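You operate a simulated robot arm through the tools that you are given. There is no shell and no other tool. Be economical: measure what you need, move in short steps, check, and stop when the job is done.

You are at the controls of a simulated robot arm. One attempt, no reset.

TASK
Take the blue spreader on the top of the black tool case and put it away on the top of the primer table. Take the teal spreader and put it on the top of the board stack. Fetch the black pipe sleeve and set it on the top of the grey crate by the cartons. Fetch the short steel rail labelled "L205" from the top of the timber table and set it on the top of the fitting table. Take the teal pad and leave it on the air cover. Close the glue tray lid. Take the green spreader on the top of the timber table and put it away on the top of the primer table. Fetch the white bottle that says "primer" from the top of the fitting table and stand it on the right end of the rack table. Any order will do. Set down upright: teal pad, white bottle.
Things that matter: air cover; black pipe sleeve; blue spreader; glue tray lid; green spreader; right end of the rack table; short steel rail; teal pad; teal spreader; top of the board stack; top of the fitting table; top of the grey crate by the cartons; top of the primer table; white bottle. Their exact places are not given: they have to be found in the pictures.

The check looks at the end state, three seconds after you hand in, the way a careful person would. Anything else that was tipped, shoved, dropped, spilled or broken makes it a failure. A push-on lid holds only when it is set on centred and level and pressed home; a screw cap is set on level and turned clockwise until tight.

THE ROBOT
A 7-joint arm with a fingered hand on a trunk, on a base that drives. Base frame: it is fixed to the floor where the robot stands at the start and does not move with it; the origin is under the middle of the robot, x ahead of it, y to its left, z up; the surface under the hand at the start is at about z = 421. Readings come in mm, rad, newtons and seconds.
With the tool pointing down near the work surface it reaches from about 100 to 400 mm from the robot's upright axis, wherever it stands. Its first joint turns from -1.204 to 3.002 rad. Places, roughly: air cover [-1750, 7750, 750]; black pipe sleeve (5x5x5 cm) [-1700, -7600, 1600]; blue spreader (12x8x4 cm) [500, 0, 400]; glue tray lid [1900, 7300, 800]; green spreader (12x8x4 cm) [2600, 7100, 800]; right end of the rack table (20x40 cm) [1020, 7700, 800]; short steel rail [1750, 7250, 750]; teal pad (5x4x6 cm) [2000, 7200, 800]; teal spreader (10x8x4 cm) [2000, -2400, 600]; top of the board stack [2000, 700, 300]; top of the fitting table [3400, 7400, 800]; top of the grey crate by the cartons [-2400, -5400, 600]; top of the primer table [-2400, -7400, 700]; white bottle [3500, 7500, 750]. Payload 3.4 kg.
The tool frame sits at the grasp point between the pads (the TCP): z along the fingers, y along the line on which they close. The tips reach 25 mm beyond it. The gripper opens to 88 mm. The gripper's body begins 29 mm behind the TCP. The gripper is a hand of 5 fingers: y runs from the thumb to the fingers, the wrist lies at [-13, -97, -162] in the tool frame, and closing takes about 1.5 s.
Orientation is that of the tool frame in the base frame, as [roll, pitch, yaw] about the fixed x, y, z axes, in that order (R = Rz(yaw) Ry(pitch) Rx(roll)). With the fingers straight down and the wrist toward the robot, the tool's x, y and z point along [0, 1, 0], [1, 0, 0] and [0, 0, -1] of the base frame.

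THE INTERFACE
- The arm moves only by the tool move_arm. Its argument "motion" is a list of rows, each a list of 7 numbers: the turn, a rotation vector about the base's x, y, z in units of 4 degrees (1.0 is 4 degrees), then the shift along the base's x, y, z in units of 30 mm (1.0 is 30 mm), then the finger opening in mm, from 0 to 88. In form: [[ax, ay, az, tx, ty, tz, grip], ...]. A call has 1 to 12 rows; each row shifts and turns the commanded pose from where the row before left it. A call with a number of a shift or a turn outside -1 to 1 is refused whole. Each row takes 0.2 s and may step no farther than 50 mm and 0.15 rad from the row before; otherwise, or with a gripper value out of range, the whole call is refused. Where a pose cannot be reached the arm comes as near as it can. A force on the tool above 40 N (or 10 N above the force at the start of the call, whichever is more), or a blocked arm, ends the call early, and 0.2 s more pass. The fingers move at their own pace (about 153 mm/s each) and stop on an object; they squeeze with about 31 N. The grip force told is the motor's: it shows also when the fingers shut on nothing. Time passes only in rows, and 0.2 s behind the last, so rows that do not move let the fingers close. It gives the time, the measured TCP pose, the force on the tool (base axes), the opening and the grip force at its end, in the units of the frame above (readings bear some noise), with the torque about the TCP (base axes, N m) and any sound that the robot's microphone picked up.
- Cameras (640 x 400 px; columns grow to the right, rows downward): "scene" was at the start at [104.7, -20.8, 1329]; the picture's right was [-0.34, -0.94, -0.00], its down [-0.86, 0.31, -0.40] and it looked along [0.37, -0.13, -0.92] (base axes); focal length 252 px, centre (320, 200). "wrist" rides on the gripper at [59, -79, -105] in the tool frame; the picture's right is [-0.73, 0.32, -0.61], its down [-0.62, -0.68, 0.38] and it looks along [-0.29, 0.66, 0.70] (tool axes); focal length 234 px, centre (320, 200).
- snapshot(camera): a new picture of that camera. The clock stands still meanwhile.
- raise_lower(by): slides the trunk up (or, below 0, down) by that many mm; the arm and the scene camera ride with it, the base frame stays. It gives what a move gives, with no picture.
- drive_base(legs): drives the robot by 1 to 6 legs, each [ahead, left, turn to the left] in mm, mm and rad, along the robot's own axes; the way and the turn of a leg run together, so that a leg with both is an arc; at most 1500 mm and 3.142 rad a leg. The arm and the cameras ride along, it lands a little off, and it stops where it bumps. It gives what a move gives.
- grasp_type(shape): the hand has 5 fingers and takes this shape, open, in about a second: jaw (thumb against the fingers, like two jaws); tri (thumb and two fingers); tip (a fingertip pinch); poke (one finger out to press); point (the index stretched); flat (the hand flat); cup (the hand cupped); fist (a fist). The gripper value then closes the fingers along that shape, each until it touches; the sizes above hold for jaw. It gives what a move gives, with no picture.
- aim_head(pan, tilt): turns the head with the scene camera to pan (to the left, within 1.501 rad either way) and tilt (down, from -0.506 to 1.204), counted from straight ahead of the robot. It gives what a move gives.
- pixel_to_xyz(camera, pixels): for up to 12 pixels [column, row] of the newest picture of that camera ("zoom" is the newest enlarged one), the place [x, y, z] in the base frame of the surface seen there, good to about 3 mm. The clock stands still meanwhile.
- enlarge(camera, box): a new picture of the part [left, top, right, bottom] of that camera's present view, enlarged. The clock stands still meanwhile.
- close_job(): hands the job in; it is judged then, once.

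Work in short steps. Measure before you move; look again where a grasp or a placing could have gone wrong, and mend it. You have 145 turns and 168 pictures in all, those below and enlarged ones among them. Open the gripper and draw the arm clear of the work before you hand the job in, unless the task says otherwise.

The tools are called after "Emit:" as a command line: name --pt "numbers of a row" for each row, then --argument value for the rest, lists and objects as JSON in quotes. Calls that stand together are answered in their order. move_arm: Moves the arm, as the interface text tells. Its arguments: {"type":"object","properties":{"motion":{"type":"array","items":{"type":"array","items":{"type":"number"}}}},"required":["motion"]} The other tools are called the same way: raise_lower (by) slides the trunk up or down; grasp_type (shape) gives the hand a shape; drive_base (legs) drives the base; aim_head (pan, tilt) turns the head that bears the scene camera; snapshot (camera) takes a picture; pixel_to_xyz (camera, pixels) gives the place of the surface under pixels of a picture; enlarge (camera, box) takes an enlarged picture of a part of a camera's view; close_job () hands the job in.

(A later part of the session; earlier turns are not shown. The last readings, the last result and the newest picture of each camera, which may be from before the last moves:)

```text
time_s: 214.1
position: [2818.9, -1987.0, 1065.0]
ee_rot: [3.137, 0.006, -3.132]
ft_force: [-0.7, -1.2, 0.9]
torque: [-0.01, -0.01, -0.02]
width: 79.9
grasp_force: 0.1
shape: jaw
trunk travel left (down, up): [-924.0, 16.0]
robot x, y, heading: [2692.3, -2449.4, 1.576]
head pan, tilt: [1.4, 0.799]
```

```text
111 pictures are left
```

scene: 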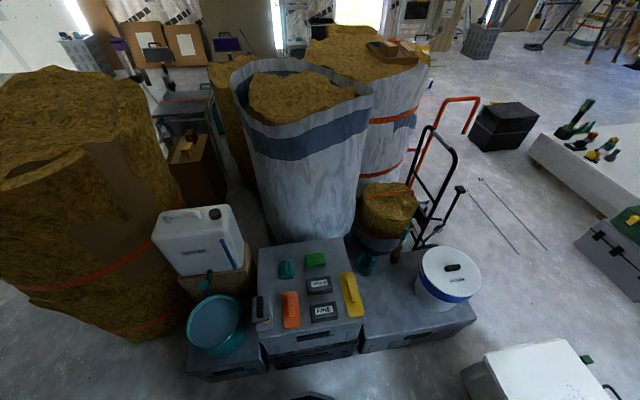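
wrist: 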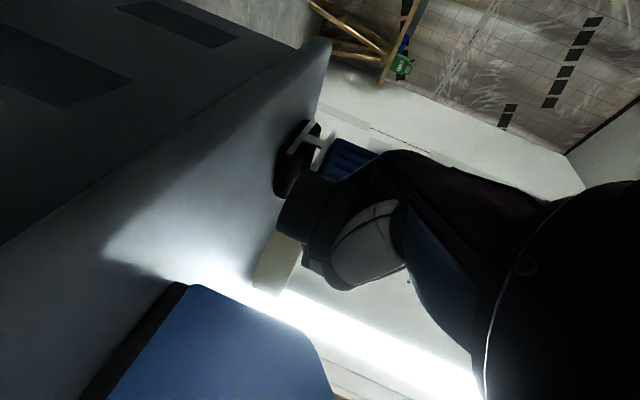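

Emit:
enlarge --camera "scene" --box '[230, 210, 430, 340]'

Emit:
pixel_to_xyz --camera "scene" --pixels '[[286, 268], [367, 264], [315, 260], [320, 285], [268, 345], [362, 328], [365, 352], [292, 308], [350, 290], [300, 335], [405, 230], [440, 270]]'

```text
3.08 times, centred on (330, 275) of scene
```

zoom: 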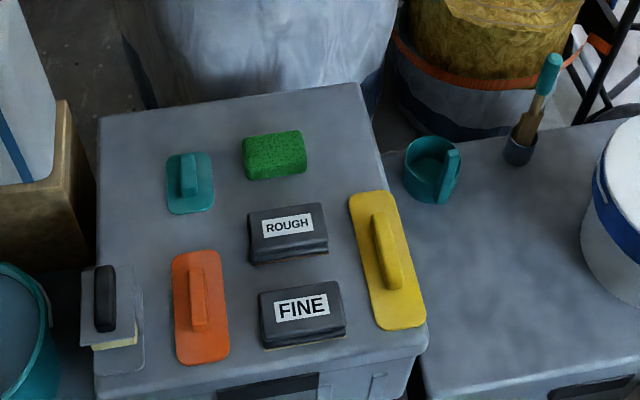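

```text
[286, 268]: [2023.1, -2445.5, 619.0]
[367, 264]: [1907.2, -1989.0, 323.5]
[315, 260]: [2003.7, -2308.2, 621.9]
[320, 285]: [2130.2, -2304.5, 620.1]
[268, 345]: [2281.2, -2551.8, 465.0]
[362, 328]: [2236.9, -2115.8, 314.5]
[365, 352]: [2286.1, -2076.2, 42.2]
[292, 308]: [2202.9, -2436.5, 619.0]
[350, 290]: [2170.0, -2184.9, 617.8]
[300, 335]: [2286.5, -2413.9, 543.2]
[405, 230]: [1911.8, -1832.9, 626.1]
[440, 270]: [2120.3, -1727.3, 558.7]
```

The teal spreader is at (2018,−2445), handle along x. I turn to face −x and align laterally, keeping the hand high.

Emit:
drive_base --legs '[[0, 0, 1.566], [0, 125, 0], [60, 0, 0]]'

Emit:
aim_head --pan 0 --tilt 0.95

Emit:
snapshot --camera "scene"

Emit:
enlarge --camera "scene" --box '[280, 120, 440, 230]'

```text
time_s: 219.8
position: [2170.9, -2450.0, 1067.3]
ee_rot: [3.135, 0.005, -1.557]
ft_force: [0.1, -0.4, 0.7]
torque: [0.0, -0.02, 0.0]
width: 79.7
grasp_force: 0.0
shape: jaw
trunk travel left (down, up): [-924.0, 16.0]
robot x, y, heading: [2632.9, -2577.5, -3.13]
head pan, tilt: [1.4, 0.799]
```

```text
time_s: 221.3
position: [2168.2, -2450.6, 1065.3]
ee_rot: [3.136, 0.002, -1.557]
ft_force: [-0.3, -0.2, -0.5]
torque: [0.0, 0.0, 0.0]
width: 80.0
grasp_force: 0.1
shape: jaw
trunk travel left (down, up): [-924.0, 16.0]
robot x, y, heading: [2634.2, -2574.4, -3.127]
head pan, tilt: [0.0, 0.949]
```

```text
109 pictures are left
```

scene: 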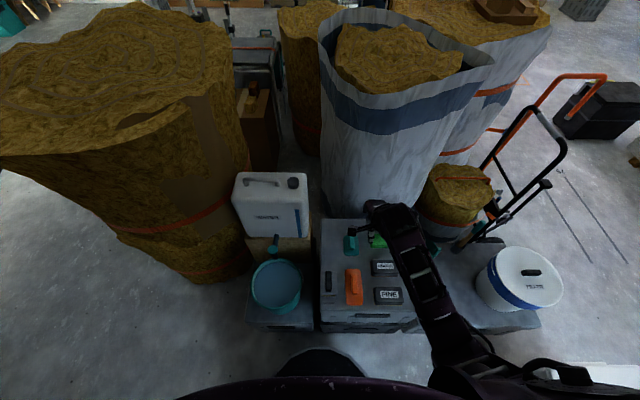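

```text
3.64 times, centred on (360, 175) of scene
```

zoom: 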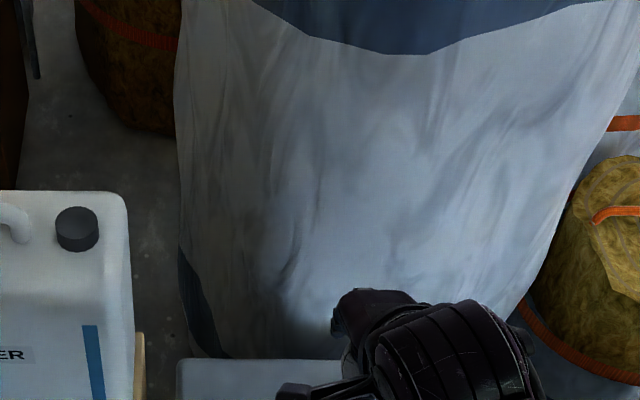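

Emit:
enlarge --camera "scene" --box '[310, 210, 430, 330]'

Emit:
pixel_to_xyz --camera "scene" --pixels '[[320, 352], [280, 375], [360, 375], [350, 232], [350, 243], [345, 252], [357, 252], [346, 233], [358, 233], [355, 272], [325, 225], [320, 322]]'

```text
3.33 times, centred on (370, 270) of scene
```

zoom: 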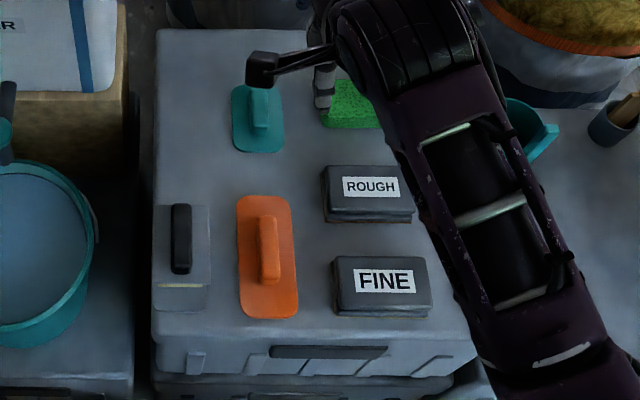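

```text
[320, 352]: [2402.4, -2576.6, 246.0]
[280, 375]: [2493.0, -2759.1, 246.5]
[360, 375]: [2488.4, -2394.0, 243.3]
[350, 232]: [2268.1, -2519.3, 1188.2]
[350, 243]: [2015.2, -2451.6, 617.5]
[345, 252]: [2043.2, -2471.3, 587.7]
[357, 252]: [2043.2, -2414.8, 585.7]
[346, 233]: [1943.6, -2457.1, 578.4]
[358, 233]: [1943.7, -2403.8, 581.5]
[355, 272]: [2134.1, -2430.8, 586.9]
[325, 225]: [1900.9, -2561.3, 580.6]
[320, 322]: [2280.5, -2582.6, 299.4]
```

Base front is only ~232 mm ahead of the axis, so I can drive up to x≈2545. I want to grip across the handle, so I lower the arm a bit and yaw the hand +90° (wrist to the right).

Emit:
move_arm --pt "0 0 1 0 0 -0.5 80" --pt "0 0 1 0 0 -0.5 80" --pt "0 0 1 0 0 -0.5 80" --pt "0 0 1 0 0 -0.5 80" --pt "0 0 1 0 0 -0.5 80" --pt "0 0 1 0 0 -0.5 80" --pt "0 0 1 0 0 -0.5 80" --pt "0 0 1 0 0 -0.5 80" --pt "0 0 1 0 0 -0.5 80" --pt "0 0 1 0 0 -0.5 80" --pt "0 0 1 0 0 0 80" --pt "0 0 1 0 0 0 80"

Emit:
move_arm --pt "0 0 1 0 0 0 80" --pt "0 0 1 0 0 0 80" --pt "0 0 1 0 0 0 80" --pt "0 0 1 0 0 0 80" --pt "0 0 1 0 0 0 80" --pt "0 0 1 0 0 0 80" --pt "0 0 1 0 0 0 80" --pt "0 0 1 0 0 0 80" --pt "0 0 1 0 0 0 80" --pt "0 0 1 0 0 0 80"

Emit:
move_arm --pt "0 0 0 -1 0 0 80" --pt "0 0 0 -1 0 0 80" --pt "0 0 0 -1 0 0 80"

```text
time_s: 223.9
position: [2167.6, -2451.2, 915.2]
ee_rot: [3.136, 0.003, -0.72]
ft_force: [-0.3, 0.6, 0.1]
torque: [0.01, -0.03, -0.02]
width: 79.7
grasp_force: 0.0
shape: jaw
trunk travel left (down, up): [-924.0, 16.0]
robot x, y, heading: [2629.8, -2575.9, -3.134]
head pan, tilt: [0.0, 0.949]
```

```text
time_s: 226.1
position: [2168.1, -2450.6, 915.1]
ee_rot: [3.136, 0.004, -0.02]
ft_force: [0.1, -0.2, 0.3]
torque: [0.0, 0.01, -0.03]
width: 80.3
grasp_force: 0.2
shape: jaw
trunk travel left (down, up): [-924.0, 16.0]
robot x, y, heading: [2633.8, -2579.3, -3.126]
head pan, tilt: [0.0, 0.949]
```

```text
time_s: 226.9
position: [2121.3, -2462.9, 927.1]
ee_rot: [3.136, 0.005, -0.021]
ft_force: [0.2, 0.8, -0.3]
torque: [0.0, 0.02, 0.04]
width: 79.7
grasp_force: 0.1
shape: jaw
out of reach, approached as far as the arm can: row 2, 3
trunk travel left (down, up): [-924.0, 16.0]
robot x, y, heading: [2636.6, -2575.8, -3.129]
head pan, tilt: [0.0, 0.949]
```

Reach stops ~513 mm ahead; test whether a somewhat higher arm gets farther (the trunk can compensate).

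Emit:
move_arm --pt "0 0 0 0 0 0.7 80" --pt "0 0 0 0 0 0.7 80" --pt "0 0 0 0 0 0.6 80" --pt "0 0 0 0 0 0 80"

```text
time_s: 227.9
position: [2121.1, -2462.4, 986.8]
ee_rot: [3.139, 0.003, -0.022]
ft_force: [-0.5, 0.3, -0.2]
torque: [-0.01, -0.03, 0.05]
width: 79.8
grasp_force: 0.0
shape: jaw
trunk travel left (down, up): [-924.0, 16.0]
robot x, y, heading: [2634.0, -2574.1, -3.13]
head pan, tilt: [0.0, 0.949]
```

I set the command back in reach, drive 100 ahead and check the forearm heights before lowering.

Emit:
move_arm --pt "0 0 0 1 0 0 80" --pt "0 0 0 0.2 0.3 0 80"

Emit:
drive_base --legs '[[98, 0, -0.01]]'

Emit:
snapshot --camera "scene"

Emit:
snapshot --camera "wrist"

```text
time_s: 228.5
position: [2156.1, -2453.9, 985.8]
ee_rot: [3.136, 0.005, -0.019]
ft_force: [0.2, -0.3, -0.2]
torque: [0.01, 0.01, 0.0]
width: 79.9
grasp_force: 0.0
shape: jaw
trunk travel left (down, up): [-924.0, 16.0]
robot x, y, heading: [2633.8, -2574.8, -3.129]
head pan, tilt: [0.0, 0.949]
```

```text
time_s: 229.7
position: [2073.5, -2449.5, 984.3]
ee_rot: [3.137, 0.001, -0.032]
ft_force: [-0.9, -0.8, -0.2]
torque: [0.02, -0.04, -0.01]
width: 79.8
grasp_force: 0.1
shape: jaw
trunk travel left (down, up): [-924.0, 16.0]
robot x, y, heading: [2552.6, -2576.2, -3.14]
head pan, tilt: [0.0, 0.949]
stopped in leg 1: the robot was blocked; the commanded pose is now the measured one
```

```text
106 pictures are left
```

scene: 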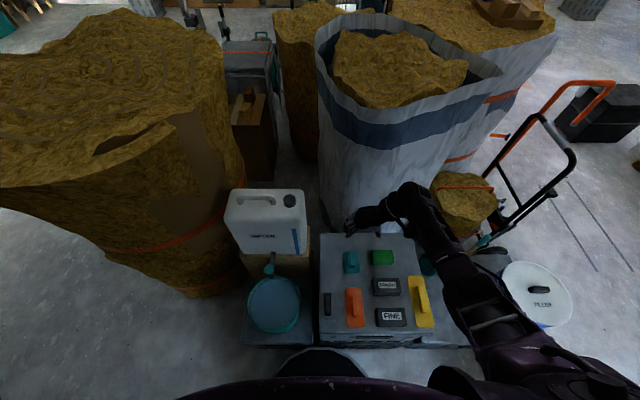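

```text
105 pictures are left
```

wrist: 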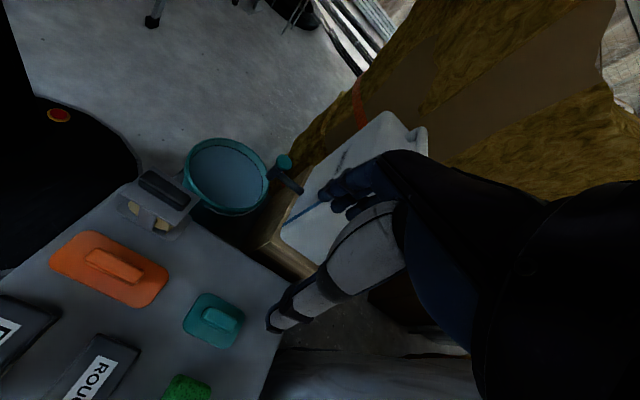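

The base touched at x≈2552. I back off 12 mm and remeasure the teal handle from the wrist view.

Emit:
drive_base --legs '[[-10, 0, 0]]'

Emit:
enlarge --camera "wrist" --box '[130, 250, 290, 390]'

Emit:
pixel_to_xyz --camera "zoom" --pixels '[[320, 255], [330, 230], [385, 270], [200, 250], [260, 150], [440, 235], [390, 380], [360, 250], [345, 270]]'

```text
time_s: 230.4
position: [2086.7, -2449.1, 986.0]
ee_rot: [3.135, 0.002, -0.031]
ft_force: [-0.6, 0.9, -0.1]
torque: [-0.02, -0.01, -0.01]
width: 80.1
grasp_force: 0.1
shape: jaw
trunk travel left (down, up): [-924.0, 16.0]
robot x, y, heading: [2561.7, -2577.6, -3.143]
head pan, tilt: [0.0, 0.949]
```

```text
2.86 times, centred on (210, 320) of wrist
```

zoom: 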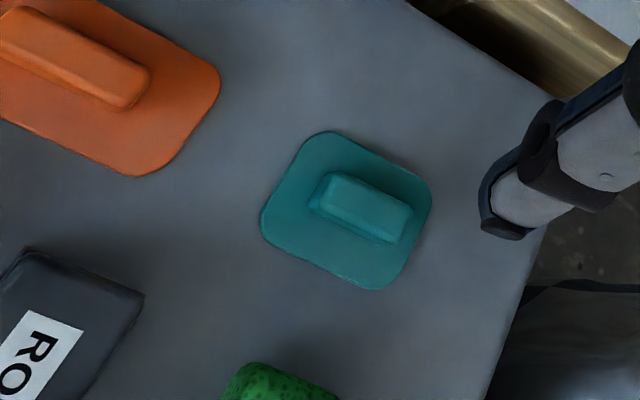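

```text
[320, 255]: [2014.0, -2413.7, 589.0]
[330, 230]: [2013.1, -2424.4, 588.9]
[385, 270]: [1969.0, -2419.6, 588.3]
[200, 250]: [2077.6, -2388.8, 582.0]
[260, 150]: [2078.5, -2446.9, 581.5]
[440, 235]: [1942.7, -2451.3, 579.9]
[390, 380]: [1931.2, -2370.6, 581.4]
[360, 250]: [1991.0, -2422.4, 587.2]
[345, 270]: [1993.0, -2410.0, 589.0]
```

Emit:
pixel_to_xyz --camera "zoom" --pixels '[[335, 190], [390, 220], [363, 205], [350, 182], [300, 150], [330, 135], [425, 190], [380, 285], [268, 225], [375, 225], [110, 60]]'

```text
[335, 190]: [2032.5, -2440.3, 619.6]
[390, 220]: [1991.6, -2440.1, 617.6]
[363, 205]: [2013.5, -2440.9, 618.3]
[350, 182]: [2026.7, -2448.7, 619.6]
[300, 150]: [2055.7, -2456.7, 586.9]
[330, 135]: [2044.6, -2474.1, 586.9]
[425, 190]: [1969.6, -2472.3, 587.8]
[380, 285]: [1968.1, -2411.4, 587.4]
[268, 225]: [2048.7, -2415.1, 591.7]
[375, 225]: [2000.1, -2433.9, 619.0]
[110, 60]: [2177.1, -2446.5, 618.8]
```

Handle spans x 1988–2038 at y −2442, top 619. To gain reach I tilt the fingers 20° forward (about y) while moving over it; it can be set down with the same tilt.

Emit:
move_arm --pt "0 1 0.2 -0.49 0.05 0 80" --pt "0 1 0.2 -0.49 0.05 0 80" --pt "0 1 0 -0.49 0.05 0 80" --pt "0 1 0 -0.49 0.05 0 80" --pt "0 1 0 -0.49 0.03 0 80"

Emit:
pixel_to_xyz --camera "scene" --pixels '[[430, 220], [455, 270], [480, 310], [510, 345], [400, 195]]'

```text
time_s: 231.7
position: [2015.4, -2443.9, 986.4]
ee_rot: [3.134, 0.353, -0.002]
ft_force: [-0.1, -0.3, -0.5]
torque: [-0.01, -0.04, 0.01]
width: 80.0
grasp_force: 0.1
shape: jaw
trunk travel left (down, up): [-924.0, 16.0]
robot x, y, heading: [2564.5, -2574.5, -3.14]
head pan, tilt: [0.0, 0.949]
```

```text
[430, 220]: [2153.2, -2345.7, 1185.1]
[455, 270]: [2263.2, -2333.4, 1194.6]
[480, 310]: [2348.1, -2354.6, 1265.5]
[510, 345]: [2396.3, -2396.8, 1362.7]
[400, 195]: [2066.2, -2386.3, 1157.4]
```

Reached. The forearm stays ≥170 mm above the TCP, so lowering is safe. Lower the trunk 320, then look.

Emit:
raise_lower --by -320

Emit:
snapshot --camera "wrist"

```text
time_s: 234.8
position: [2015.4, -2443.7, 665.4]
ee_rot: [3.136, 0.353, -0.001]
ft_force: [0.5, -0.3, 0.2]
torque: [0.01, 0.02, -0.03]
width: 80.0
grasp_force: 0.1
shape: jaw
trunk travel left (down, up): [-604.0, 336.0]
robot x, y, heading: [2558.9, -2576.3, -3.14]
head pan, tilt: [0.0, 0.949]
```

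```text
103 pictures are left
```

wrist: 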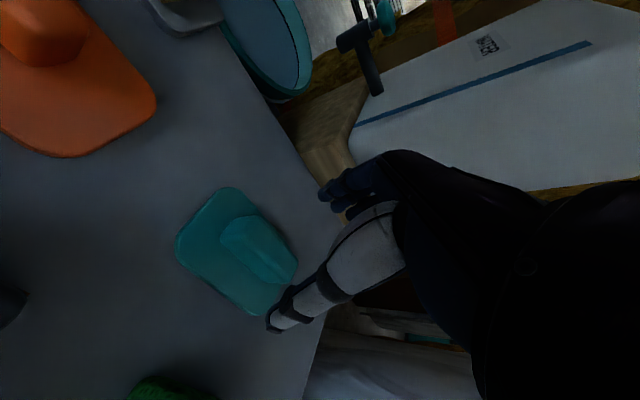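

Emit:
pixel_to_xyz --camera "wrist" --pixels '[[258, 248], [240, 232], [272, 262], [250, 225], [272, 241], [285, 250]]'

```text
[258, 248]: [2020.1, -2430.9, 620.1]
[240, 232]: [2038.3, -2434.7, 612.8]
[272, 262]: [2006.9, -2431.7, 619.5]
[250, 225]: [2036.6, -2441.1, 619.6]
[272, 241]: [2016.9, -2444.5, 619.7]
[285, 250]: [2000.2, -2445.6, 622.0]
```

The TCP projects onto the handle top. I go down 46 mm, adjust y +3, and close.

Emit:
move_arm --pt "0 0 0 0 0.1 -0.8 80" --pt "0 0 0 0 0 -0.74 80" --pt "0 0 0 0 0 0 0" --pt "0 0 0 0 0 0 0" --pt "0 0 0 0 0 0 0" --pt "0 0 0 0 0 0 0" --pt "0 0 0 0 0 0 0" --pt "0 0 0 0 0 0 0"

Emit:
snapshot --camera "wrist"

```text
time_s: 236.6
position: [2015.5, -2440.4, 620.1]
ee_rot: [3.135, 0.354, -0.002]
ft_force: [0.3, -0.1, 1.0]
torque: [0.05, 0.0, 0.01]
width: 17.7
grasp_force: 31.4
shape: jaw
trunk travel left (down, up): [-604.0, 336.0]
robot x, y, heading: [2565.5, -2573.7, -3.136]
head pan, tilt: [0.0, 0.949]
```

```text
102 pictures are left
```

wrist: 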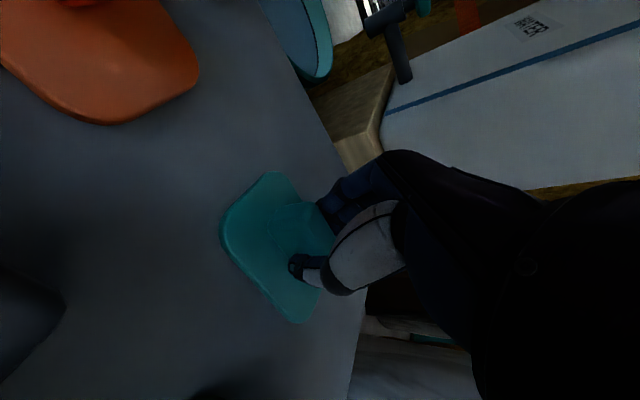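

Gripped. Lift 300 with the trunk and check, with a view toward the board stack.

Emit:
raise_lower --by 320

Emit:
enlarge --camera "wrist" --box '[0, 100, 400, 350]'

Emit:
aim_head --pan -1.4 --tilt 0.5

Emit:
snapshot --camera "scene"

```text
time_s: 239.8
position: [2015.1, -2439.6, 939.9]
ee_rot: [3.135, 0.354, -0.003]
ft_force: [0.0, 0.0, -1.2]
torque: [0.0, 0.0, -0.01]
width: 17.8
grasp_force: 31.4
shape: jaw
trunk travel left (down, up): [-924.0, 16.0]
robot x, y, heading: [2560.5, -2579.7, -3.139]
head pan, tilt: [0.0, 0.949]
```

```text
1.60 times, centred on (200, 225) of wrist
```

zoom: 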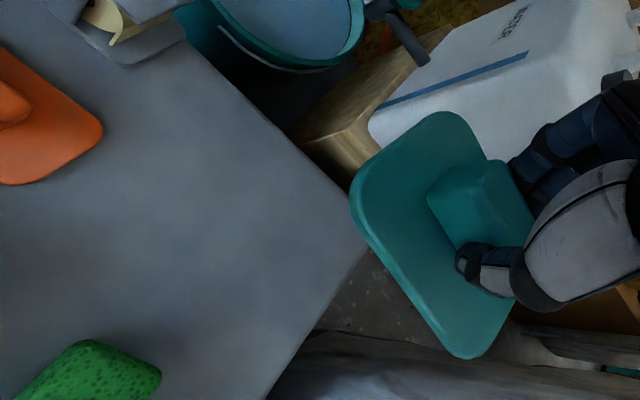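

```text
time_s: 241.3
position: [2015.5, -2440.9, 940.4]
ee_rot: [3.135, 0.353, -0.002]
ft_force: [-0.2, -0.6, -0.4]
torque: [0.02, -0.01, 0.02]
width: 17.5
grasp_force: 30.9
shape: jaw
trunk travel left (down, up): [-924.0, 16.0]
robot x, y, heading: [2567.5, -2581.6, -3.14]
head pan, tilt: [-1.4, 0.499]
```

```text
100 pictures are left
```

scene: 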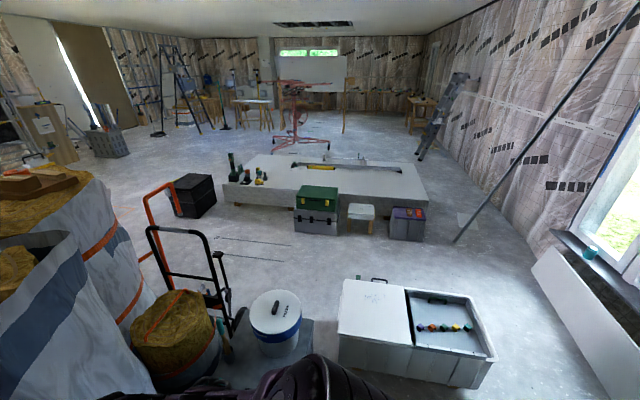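

I measure the board stack, its items and the surrounding floor.

Emit:
pixel_to_xyz --camera "scene" --pixels '[[224, 186], [292, 205], [430, 200], [400, 165], [250, 155], [360, 188], [280, 190], [330, 190], [350, 330], [340, 365], [230, 250], [460, 240]]'

Emit:
enlarge --camera "scene" --box '[200, 130, 460, 260]'

```text
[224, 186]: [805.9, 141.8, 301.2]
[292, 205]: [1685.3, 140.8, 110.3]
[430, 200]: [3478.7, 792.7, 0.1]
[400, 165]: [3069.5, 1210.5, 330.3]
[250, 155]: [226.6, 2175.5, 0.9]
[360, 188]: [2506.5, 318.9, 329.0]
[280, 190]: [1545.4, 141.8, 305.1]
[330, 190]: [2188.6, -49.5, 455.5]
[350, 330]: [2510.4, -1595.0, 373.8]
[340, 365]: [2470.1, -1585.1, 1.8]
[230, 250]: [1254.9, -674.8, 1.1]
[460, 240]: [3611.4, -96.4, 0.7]
```

```text
2.46 times, centred on (330, 195) of scene
```

zoom: 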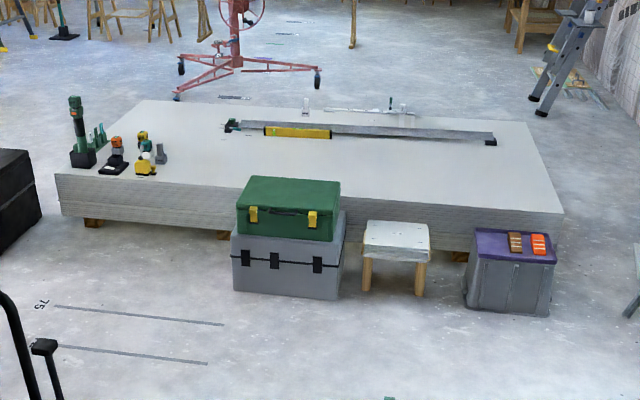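

I measure the trough's far edge, bins, pole and east panel for the route.

Emit:
pixel_to_xyz --camera "scene" --pixels '[[345, 282], [470, 295], [497, 355], [300, 233], [335, 233], [395, 238], [425, 240], [455, 242], [520, 160], [560, 320], [600, 390], [310, 355]]'

```text
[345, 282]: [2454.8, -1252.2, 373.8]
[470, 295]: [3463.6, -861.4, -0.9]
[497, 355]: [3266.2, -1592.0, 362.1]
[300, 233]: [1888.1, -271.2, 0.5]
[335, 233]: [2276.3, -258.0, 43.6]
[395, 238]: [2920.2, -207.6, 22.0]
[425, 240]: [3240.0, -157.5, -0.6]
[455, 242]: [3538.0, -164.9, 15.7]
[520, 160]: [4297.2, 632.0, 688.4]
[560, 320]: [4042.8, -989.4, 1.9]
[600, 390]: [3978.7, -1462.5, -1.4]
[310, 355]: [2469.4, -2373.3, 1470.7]
```

Route: back off east, turn north, go round the trough's east side, then west along y≈−740.

Emit:
drive_base --legs '[[-750, 0, 0], [0, 0, -1.571], [870, -330, 0], [650, 0, 0]]'

```text
time_s: 256.9
position: [3754.3, -504.6, 940.4]
ee_rot: [3.135, 0.355, -1.561]
ft_force: [0.4, 0.1, -0.8]
torque: [-0.01, 0.02, 0.0]
width: 17.9
grasp_force: 31.2
shape: jaw
trunk travel left (down, up): [-924.0, 16.0]
robot x, y, heading: [3620.2, -1053.4, 1.583]
head pan, tilt: [-1.4, 0.499]
```

Good. Now turn left to face west, step north to y≈−740, and drive west to x≈1700.

Emit:
drive_base --legs '[[0, 0, 1.559], [0, -310, 0], [1500, 0, 0], [420, 0, 0]]'

Emit:
aim_head --pan -1.2 --tilt 0.8

Emit:
snapshot --camera "scene"

```text
time_s: 271.9
position: [1160.1, -597.9, 939.5]
ee_rot: [3.134, 0.354, -0.012]
ft_force: [0.4, 0.2, -0.1]
torque: [-0.02, 0.02, -0.02]
width: 17.7
grasp_force: 30.9
shape: jaw
trunk travel left (down, up): [-924.0, 16.0]
robot x, y, heading: [1705.3, -738.0, 3.137]
head pan, tilt: [-1.4, 0.499]
```

```text
time_s: 272.7
position: [1159.0, -598.4, 939.4]
ee_rot: [3.134, 0.354, -0.01]
ft_force: [0.4, 1.1, -0.7]
torque: [0.01, -0.01, 0.0]
width: 17.9
grasp_force: 31.2
shape: jaw
trunk travel left (down, up): [-924.0, 16.0]
robot x, y, heading: [1707.8, -740.6, 3.136]
head pan, tilt: [-1.201, 0.799]
```

```text
98 pictures are left
```

scene: 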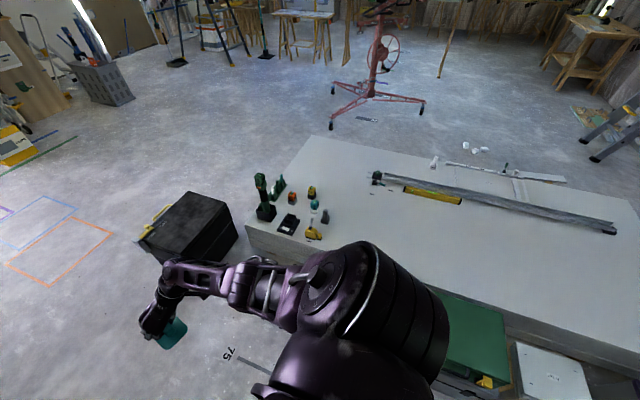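

Emit:
pixel_to_xyz --camera "scene" --pixels '[[335, 238], [314, 236], [360, 225], [400, 240], [440, 280], [290, 225], [250, 225]]'

Emit:
drive_base --legs '[[0, 0, -1.566], [0, 290, 0], [300, 0, 0]]'

Emit:
aim_head --pan 0 --tilt 0.9

Emit:
snapshot --camera "scene"

```text
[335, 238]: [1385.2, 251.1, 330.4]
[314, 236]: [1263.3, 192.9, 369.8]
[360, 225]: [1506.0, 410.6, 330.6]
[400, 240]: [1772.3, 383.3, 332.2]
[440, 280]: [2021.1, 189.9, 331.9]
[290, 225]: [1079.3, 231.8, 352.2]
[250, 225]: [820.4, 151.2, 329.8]
```

```text
time_s: 280.2
position: [1554.1, 111.7, 940.6]
ee_rot: [3.134, 0.354, -1.574]
ft_force: [-0.9, -0.6, -0.8]
torque: [0.0, 0.0, 0.0]
width: 17.6
grasp_force: 30.8
shape: jaw
trunk travel left (down, up): [-924.0, 16.0]
robot x, y, heading: [1415.3, -436.6, 1.574]
head pan, tilt: [-1.201, 0.799]
```

```text
time_s: 281.6
position: [1554.1, 112.6, 938.9]
ee_rot: [3.134, 0.354, -1.574]
ft_force: [-0.4, 0.2, 0.8]
torque: [-0.03, 0.02, -0.01]
width: 17.6
grasp_force: 31.1
shape: jaw
trunk travel left (down, up): [-924.0, 16.0]
robot x, y, heading: [1414.1, -434.3, 1.574]
head pan, tilt: [0.0, 0.901]
```

```text
97 pictures are left
```

scene: 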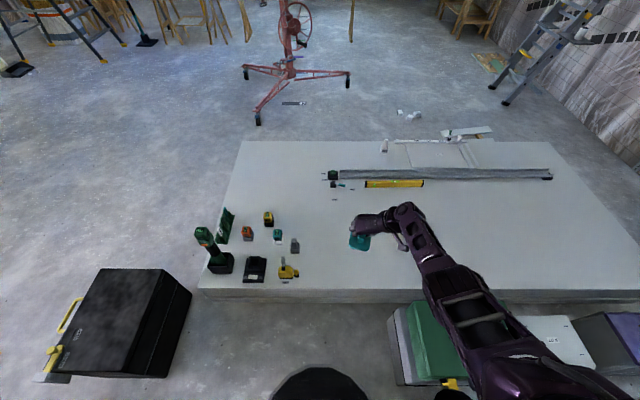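

I drive ahead 150 and check the green box's height under the forearm.

Emit:
pixel_to_xyz --camera "scene" --pixels '[[430, 345], [412, 310], [455, 300], [395, 320], [440, 380], [360, 262], [400, 280]]'

Emit:
drive_base --legs '[[150, 0, 0]]'

Emit:
raise_lower --by -400

Emit:
snapshot --camera "scene"

```text
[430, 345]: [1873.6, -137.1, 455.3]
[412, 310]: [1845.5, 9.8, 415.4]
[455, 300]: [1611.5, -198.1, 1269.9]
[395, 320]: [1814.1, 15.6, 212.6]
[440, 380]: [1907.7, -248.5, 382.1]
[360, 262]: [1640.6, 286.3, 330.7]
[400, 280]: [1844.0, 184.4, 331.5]
```

```text
time_s: 283.0
position: [1553.9, 260.2, 941.0]
ee_rot: [3.134, 0.356, -1.574]
ft_force: [0.2, 0.4, -1.3]
torque: [0.0, 0.0, 0.01]
width: 17.6
grasp_force: 30.8
shape: jaw
trunk travel left (down, up): [-924.0, 16.0]
robot x, y, heading: [1416.8, -285.6, 1.574]
head pan, tilt: [0.0, 0.901]
```

```text
time_s: 286.8
position: [1553.1, 262.0, 540.1]
ee_rot: [3.134, 0.356, -1.574]
ft_force: [-0.3, 0.5, -1.2]
torque: [-0.02, 0.01, 0.0]
width: 17.8
grasp_force: 30.7
shape: jaw
trunk travel left (down, up): [-524.0, 416.0]
robot x, y, heading: [1416.6, -286.2, 1.567]
head pan, tilt: [0.0, 0.901]
```

```text
96 pictures are left
```

scene: 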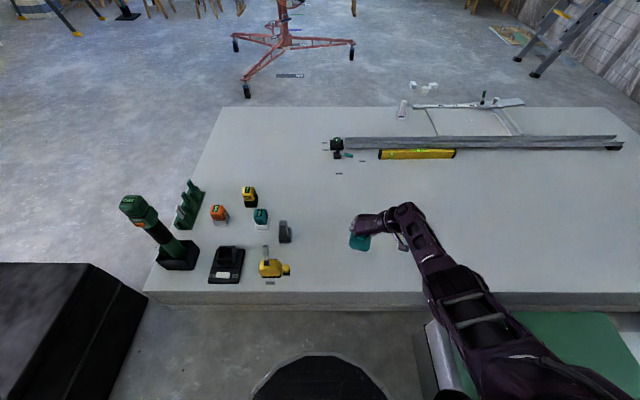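

Clear of the green box. Lower another 155, then creep.

Emit:
raise_lower --by -157

Emit:
move_arm --pt "0 0 0 0 0 -0.25 0" --pt "0 0 0 0 0 -0.1 0" --pt "0 0 0 0 0 0 0"

Emit:
enlarge --camera "scene" --box '[300, 190, 420, 270]'

```text
time_s: 288.6
position: [1553.6, 263.1, 382.4]
ee_rot: [3.133, 0.353, -1.573]
ft_force: [0.5, -0.5, -0.7]
torque: [-0.04, 0.01, -0.02]
width: 17.7
grasp_force: 31.1
shape: jaw
trunk travel left (down, up): [-367.0, 573.0]
robot x, y, heading: [1418.2, -286.0, 1.572]
head pan, tilt: [0.0, 0.901]
```

```text
time_s: 289.4
position: [1553.8, 261.9, 372.9]
ee_rot: [3.133, 0.355, -1.574]
ft_force: [0.1, 0.1, 0.3]
torque: [0.02, -0.02, 0.03]
width: 17.7
grasp_force: 31.1
shape: jaw
trunk travel left (down, up): [-367.0, 573.0]
robot x, y, heading: [1417.3, -284.0, 1.579]
head pan, tilt: [0.0, 0.901]
```

```text
5.00 times, centred on (360, 230) of scene
```

zoom: 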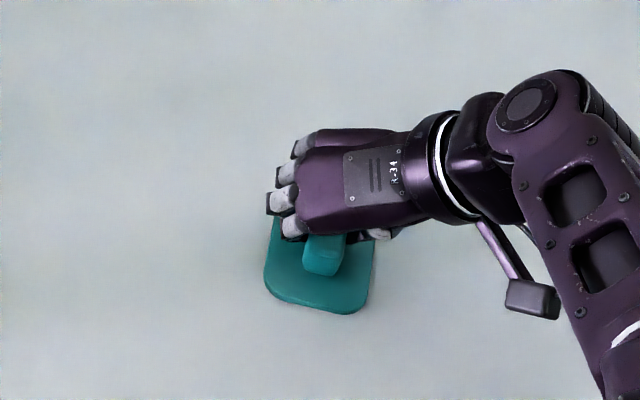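

Creep down a couple of mm until contact, then release and lift.

Emit:
move_arm --pt "0 0 0 0 0 -0.08 0" --pt "0 0 0 0 0 0 0"

Emit:
move_arm --pt "0 0 0 0 0 -0.06 0" --pt "0 0 0 0 0 0 0"

Emit:
move_arm --pt "0 0 0 0 0 0 40" --pt "0 0 0 0 0 0 80" --pt "0 0 0 0 0 0 80" --pt "0 0 0 0 0 0 80" --pt "0 0 0 0 0 0.5 80" --pt "0 0 0 0 0 1 80" --pt "0 0 0 0 0 1 80"

Emit:
raise_lower --by 400

Emit:
snapshot --camera "scene"

```text
time_s: 290.0
position: [1553.0, 261.0, 371.1]
ee_rot: [3.134, 0.356, -1.573]
ft_force: [-1.0, 0.6, 4.2]
torque: [-0.01, -0.17, 0.07]
width: 18.2
grasp_force: 31.3
shape: jaw
trunk travel left (down, up): [-367.0, 573.0]
robot x, y, heading: [1419.0, -285.1, 1.572]
head pan, tilt: [0.0, 0.901]
```

```text
time_s: 290.6
position: [1553.6, 262.5, 369.6]
ee_rot: [3.135, 0.356, -1.572]
ft_force: [-1.3, 0.3, 9.5]
torque: [0.02, -0.13, 0.05]
width: 18.8
grasp_force: 31.2
shape: jaw
trunk travel left (down, up): [-367.0, 573.0]
robot x, y, heading: [1414.9, -285.5, 1.571]
head pan, tilt: [0.0, 0.901]
```

```text
time_s: 292.2
position: [1554.3, 261.9, 443.0]
ee_rot: [3.134, 0.356, -1.574]
ft_force: [1.0, 0.2, -0.6]
torque: [-0.01, 0.0, 0.01]
width: 80.2
grasp_force: 0.1
shape: jaw
trunk travel left (down, up): [-367.0, 573.0]
robot x, y, heading: [1419.7, -289.0, 1.568]
head pan, tilt: [0.0, 0.901]
```

```text
time_s: 296.0
position: [1553.7, 261.7, 843.0]
ee_rot: [3.133, 0.354, -1.573]
ft_force: [-0.1, 0.2, 0.0]
torque: [0.02, 0.02, 0.02]
width: 79.9
grasp_force: 0.1
shape: jaw
trunk travel left (down, up): [-767.0, 173.0]
robot x, y, heading: [1417.1, -282.2, 1.565]
head pan, tilt: [0.0, 0.901]
```

```text
94 pictures are left
```

scene: 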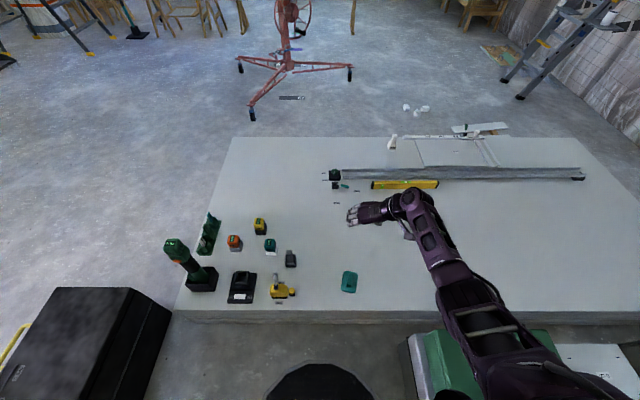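

Teal spreader is on the board stack. I straighten the tool, back away, and drive west around the tool case toward the north end.

Emit:
move_arm --pt "-1 0 0 0 -0.7 0 80" --pt "-1 0 0 0 -0.7 0 80" --pt "-1 0 0 0 -0.7 0 80" --pt "-1 0 0 0 -0.7 0 80" --pt "-1 0 0 0 -0.7 0 80"

Emit:
drive_base --legs '[[-350, 0, 0], [0, 0, 1.571], [1500, 0, 0], [500, 0, 0], [0, 0, -1.571]]'

Emit:
aim_head --pan -0.2 --tilt 0.4

Emit:
snapshot --camera "scene"

```text
time_s: 297.2
position: [1554.4, 154.9, 845.1]
ee_rot: [3.135, 0.004, -1.575]
ft_force: [-0.3, 0.2, 0.4]
torque: [0.02, 0.01, 0.0]
width: 79.8
grasp_force: 0.0
shape: jaw
trunk travel left (down, up): [-767.0, 173.0]
robot x, y, heading: [1415.4, -287.3, 1.574]
head pan, tilt: [0.0, 0.901]
```

```text
time_s: 316.7
position: [-428.1, -203.8, 844.3]
ee_rot: [3.135, 0.007, -1.578]
ft_force: [0.0, 0.5, 0.5]
torque: [0.03, 0.0, 0.03]
width: 80.0
grasp_force: 0.1
shape: jaw
trunk travel left (down, up): [-767.0, 173.0]
robot x, y, heading: [-566.1, -647.3, 1.57]
head pan, tilt: [0.0, 0.901]
```

```text
time_s: 317.6
position: [-427.8, -203.4, 843.1]
ee_rot: [3.133, 0.007, -1.577]
ft_force: [0.8, 0.5, 0.6]
torque: [0.01, 0.02, -0.02]
width: 79.8
grasp_force: 0.1
shape: jaw
trunk travel left (down, up): [-767.0, 173.0]
robot x, y, heading: [-567.4, -648.0, 1.571]
head pan, tilt: [-0.201, 0.4]
```

```text
93 pictures are left
```

scene: 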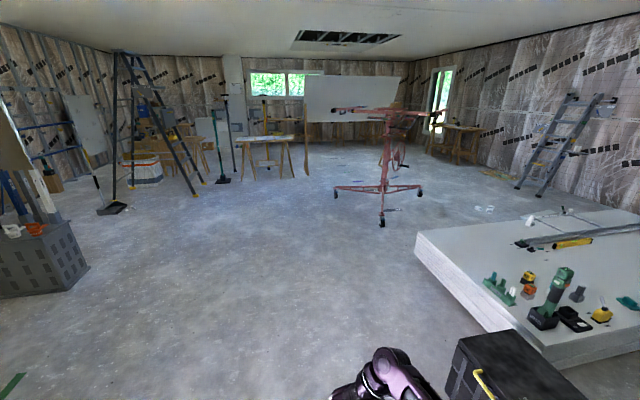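

I measure the ladder, lift and the tables at the north end.

Emit:
pixel_to_xyz --camera "scene" --pixels '[[382, 224], [335, 190], [422, 190], [195, 195], [115, 200], [245, 180], [290, 178], [305, 172], [265, 140], [225, 182], [460, 130], [455, 162]]'

Emit:
enlarge --camera "scene" --box '[100, 60, 340, 210]'

Emit:
enlarge --camera "scene" --box '[300, 80, 500, 200]'

```text
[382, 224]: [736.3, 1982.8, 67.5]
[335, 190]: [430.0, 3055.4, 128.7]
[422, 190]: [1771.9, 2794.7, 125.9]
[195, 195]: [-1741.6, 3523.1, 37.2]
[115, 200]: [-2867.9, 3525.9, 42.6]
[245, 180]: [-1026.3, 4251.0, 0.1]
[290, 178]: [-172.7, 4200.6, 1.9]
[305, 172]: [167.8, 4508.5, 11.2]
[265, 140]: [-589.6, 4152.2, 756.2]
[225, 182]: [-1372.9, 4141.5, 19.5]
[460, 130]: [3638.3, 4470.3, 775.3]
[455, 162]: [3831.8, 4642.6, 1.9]
```

```text
2.67 times, centred on (220, 135) of scene
```

zoom: 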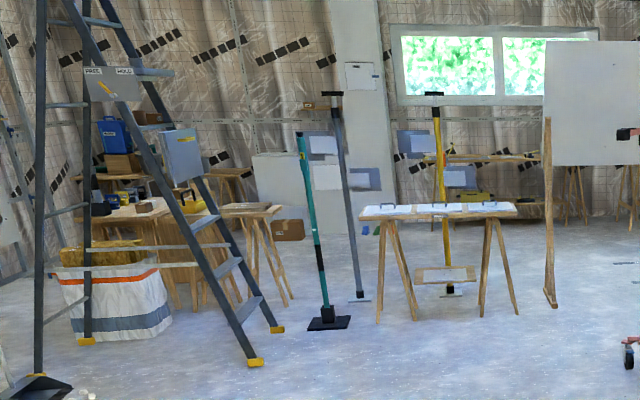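

```text
3.20 times, centred on (400, 140) of scene
```

zoom: 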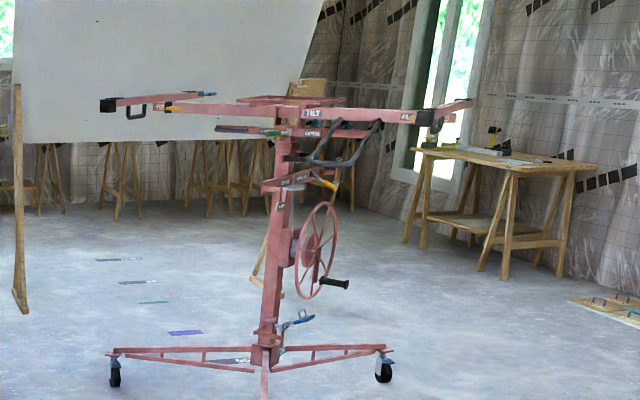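

North-route: up x≈−500 to y≈3550, then east at y≈3650 between lift and screen to x≈2300. First part now.

Emit:
drive_base --legs '[[1500, 0, 0], [1500, 0, 0], [1250, 0, 0], [0, 0, -1.571], [1000, 0, 0]]'

Emit:
aim_head --pan 0.5 --tilt 0.4

Emit:
snapshot --camera "scene"

```text
time_s: 346.7
position: [902.0, 3478.7, 843.6]
ee_rot: [3.134, 0.004, 3.127]
ft_force: [-1.2, -0.1, -0.7]
torque: [0.03, 0.0, 0.02]
width: 79.7
grasp_force: 0.0
shape: jaw
trunk travel left (down, up): [-767.0, 173.0]
robot x, y, heading: [462.2, 3622.6, -0.01]
head pan, tilt: [-0.201, 0.4]
```

```text
time_s: 347.8
position: [901.6, 3479.0, 843.2]
ee_rot: [3.136, 0.004, 3.126]
ft_force: [0.9, 0.4, -0.2]
torque: [0.01, 0.02, -0.01]
width: 79.8
grasp_force: 0.1
shape: jaw
trunk travel left (down, up): [-767.0, 173.0]
robot x, y, heading: [459.9, 3624.4, -0.012]
head pan, tilt: [0.499, 0.4]
```

```text
90 pictures are left
```

scene: 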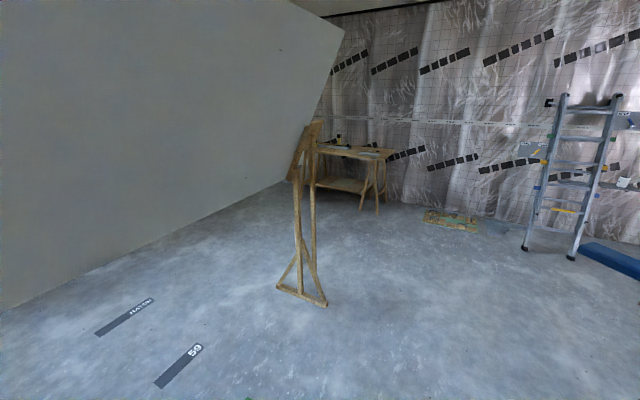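

Emit:
pixel_to_xyz --camera "scene" --pixels '[[302, 300], [278, 188], [325, 305], [150, 245], [340, 150], [375, 208], [305, 125], [320, 60]]'

```text
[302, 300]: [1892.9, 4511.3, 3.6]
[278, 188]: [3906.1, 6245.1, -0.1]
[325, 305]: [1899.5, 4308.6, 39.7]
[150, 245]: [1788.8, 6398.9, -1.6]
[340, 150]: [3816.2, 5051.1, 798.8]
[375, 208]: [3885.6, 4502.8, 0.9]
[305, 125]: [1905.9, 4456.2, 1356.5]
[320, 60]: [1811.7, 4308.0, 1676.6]
```

The panel's east prop stands at (1900,4310–4510). I go on east to x≈2620, then north to y≈5400 and look.

Emit:
drive_base --legs '[[1500, 0, 0.01], [660, 0, 0], [0, 0, 1.571], [1500, 0, 0], [200, 0, 0]]'

Emit:
aim_head --pan 0 --tilt 0.45

Emit:
snapshot --camera "scene"

```text
time_s: 350.7
position: [1268.2, 3474.0, 842.0]
ee_rot: [3.137, 0.002, 3.124]
ft_force: [0.7, 0.1, -0.3]
torque: [-0.01, 0.05, 0.02]
width: 79.9
grasp_force: 0.1
shape: jaw
trunk travel left (down, up): [-767.0, 173.0]
robot x, y, heading: [824.9, 3614.6, -0.011]
head pan, tilt: [0.499, 0.4]
stopped in leg 1: the robot was blocked; the commanded pose is now the measured one
```

```text
time_s: 351.6
position: [1264.8, 3471.9, 844.2]
ee_rot: [3.136, 0.003, 3.122]
ft_force: [-0.6, -0.7, -0.2]
torque: [0.0, 0.01, -0.01]
width: 79.8
grasp_force: 0.0
shape: jaw
trunk travel left (down, up): [-767.0, 173.0]
robot x, y, heading: [826.9, 3615.5, -0.015]
head pan, tilt: [0.0, 0.45]
```

```text
89 pictures are left
```

scene: 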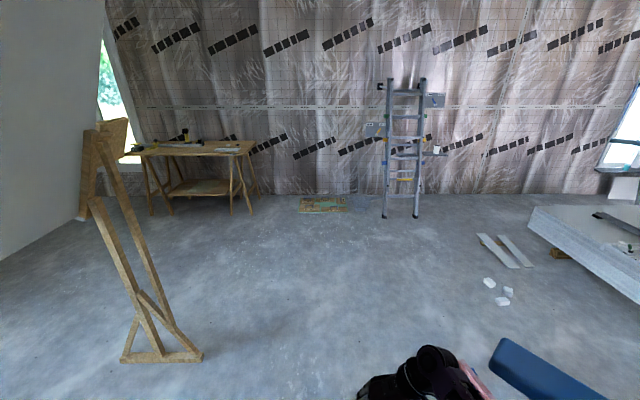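

Blocked again, near something at lower right (a lift arm?). I look down-right.

Emit:
aim_head --pan -0.7 --tilt 0.7

Emit:
snapshot --camera "scene"

Emit:
snapshot --camera "wrist"

```text
time_s: 352.7
position: [1264.9, 3472.7, 842.5]
ee_rot: [3.136, 0.004, 3.121]
ft_force: [-0.2, 0.0, -0.6]
torque: [-0.02, 0.02, 0.03]
width: 79.9
grasp_force: 0.1
shape: jaw
trunk travel left (down, up): [-767.0, 173.0]
robot x, y, heading: [823.9, 3617.7, -0.007]
head pan, tilt: [-0.7, 0.7]
```

```text
88 pictures are left
```

scene: 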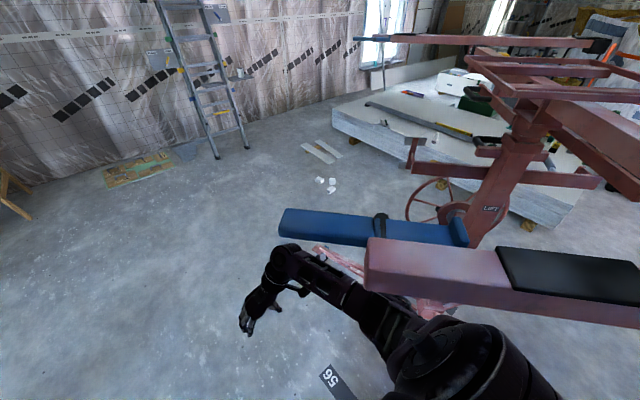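

```text
87 pictures are left
```

wrist: 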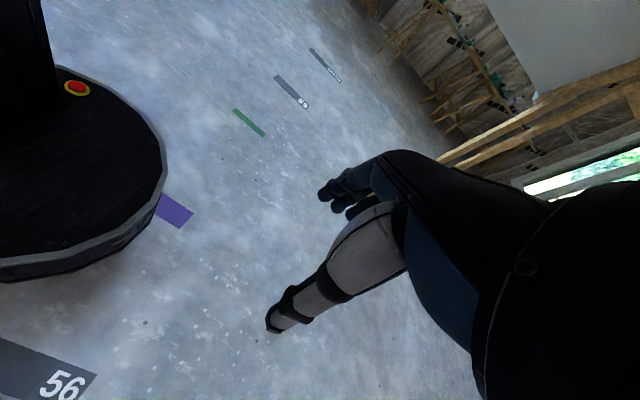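

The lift's pink beam/blue lever are right beside my arm. I measure them.

Emit:
pixel_to_xyz --camera "scene" --pixels '[[285, 222], [375, 240], [370, 280], [460, 230], [600, 260], [450, 265], [380, 40], [330, 290], [300, 250], [390, 320]]'

```text
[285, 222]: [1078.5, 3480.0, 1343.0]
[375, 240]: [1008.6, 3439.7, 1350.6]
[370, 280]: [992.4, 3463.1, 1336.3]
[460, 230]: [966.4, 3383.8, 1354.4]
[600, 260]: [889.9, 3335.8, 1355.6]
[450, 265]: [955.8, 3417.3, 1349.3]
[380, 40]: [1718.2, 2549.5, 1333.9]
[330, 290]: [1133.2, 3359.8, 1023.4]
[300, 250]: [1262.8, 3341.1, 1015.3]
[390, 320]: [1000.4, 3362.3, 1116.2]
```

My shoulder touched the lift's beam tip (x≈890,y≈3340–3480,z 1340). I back off, step left 300 and pass clear of it.

Emit:
drive_base --legs '[[-60, 0, 0], [0, 310, 0]]'

Emit:
snapshot --camera "scene"

Emit:
drive_base --legs '[[1500, 0, 0], [380, 0, 0]]'

```text
time_s: 355.4
position: [1207.8, 3785.8, 842.5]
ee_rot: [3.137, 0.003, 3.123]
ft_force: [0.0, 0.3, 0.3]
torque: [0.02, 0.02, -0.01]
width: 79.7
grasp_force: 0.1
shape: jaw
trunk travel left (down, up): [-767.0, 173.0]
robot x, y, heading: [769.5, 3929.1, -0.006]
head pan, tilt: [-0.7, 0.7]
```

```text
86 pictures are left
```

scene: 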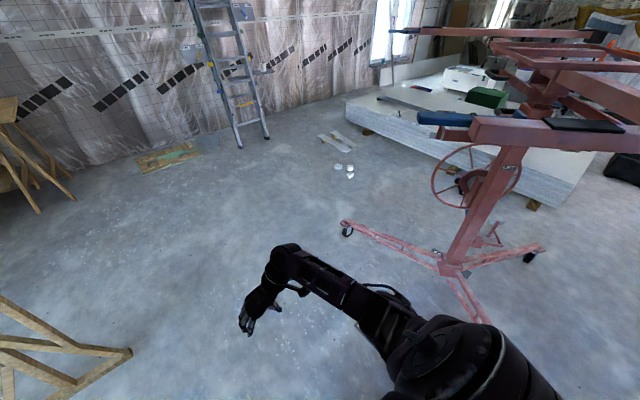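

```text
time_s: 364.8
position: [3086.6, 3787.0, 842.6]
ee_rot: [3.138, 0.003, 3.136]
ft_force: [-0.6, -0.4, 0.4]
torque: [0.0, 0.03, 0.0]
width: 79.9
grasp_force: 0.1
shape: jaw
trunk travel left (down, up): [-767.0, 173.0]
robot x, y, heading: [2641.6, 3925.6, 0.002]
head pan, tilt: [-0.7, 0.7]
```

Passed. Now turn north and advance to y≈5600, look at the north tables.

Emit:
drive_base --legs '[[0, 0, 1.569], [1500, 0, 0], [150, 0, 0]]'

Emit:
aim_head --pan 0.2 --tilt 0.45

Emit:
snapshot --camera "scene"

```text
time_s: 377.0
position: [2812.3, 6009.8, 842.7]
ee_rot: [3.136, 0.003, -1.59]
ft_force: [-0.1, 0.4, -0.4]
torque: [-0.03, 0.02, 0.0]
width: 80.2
grasp_force: 0.0
shape: jaw
trunk travel left (down, up): [-767.0, 173.0]
robot x, y, heading: [2664.7, 5569.3, 1.558]
head pan, tilt: [-0.7, 0.7]
```

```text
time_s: 378.2
position: [2811.5, 6009.1, 843.6]
ee_rot: [3.135, 0.003, -1.588]
ft_force: [1.3, -0.1, -0.5]
torque: [-0.02, -0.04, 0.02]
width: 80.0
grasp_force: 0.1
shape: jaw
trunk travel left (down, up): [-767.0, 173.0]
robot x, y, heading: [2669.8, 5565.3, 1.56]
head pan, tilt: [0.201, 0.45]
```

```text
85 pictures are left
```

scene: 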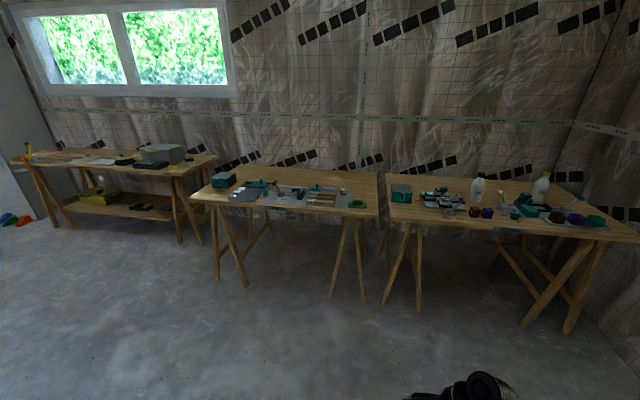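

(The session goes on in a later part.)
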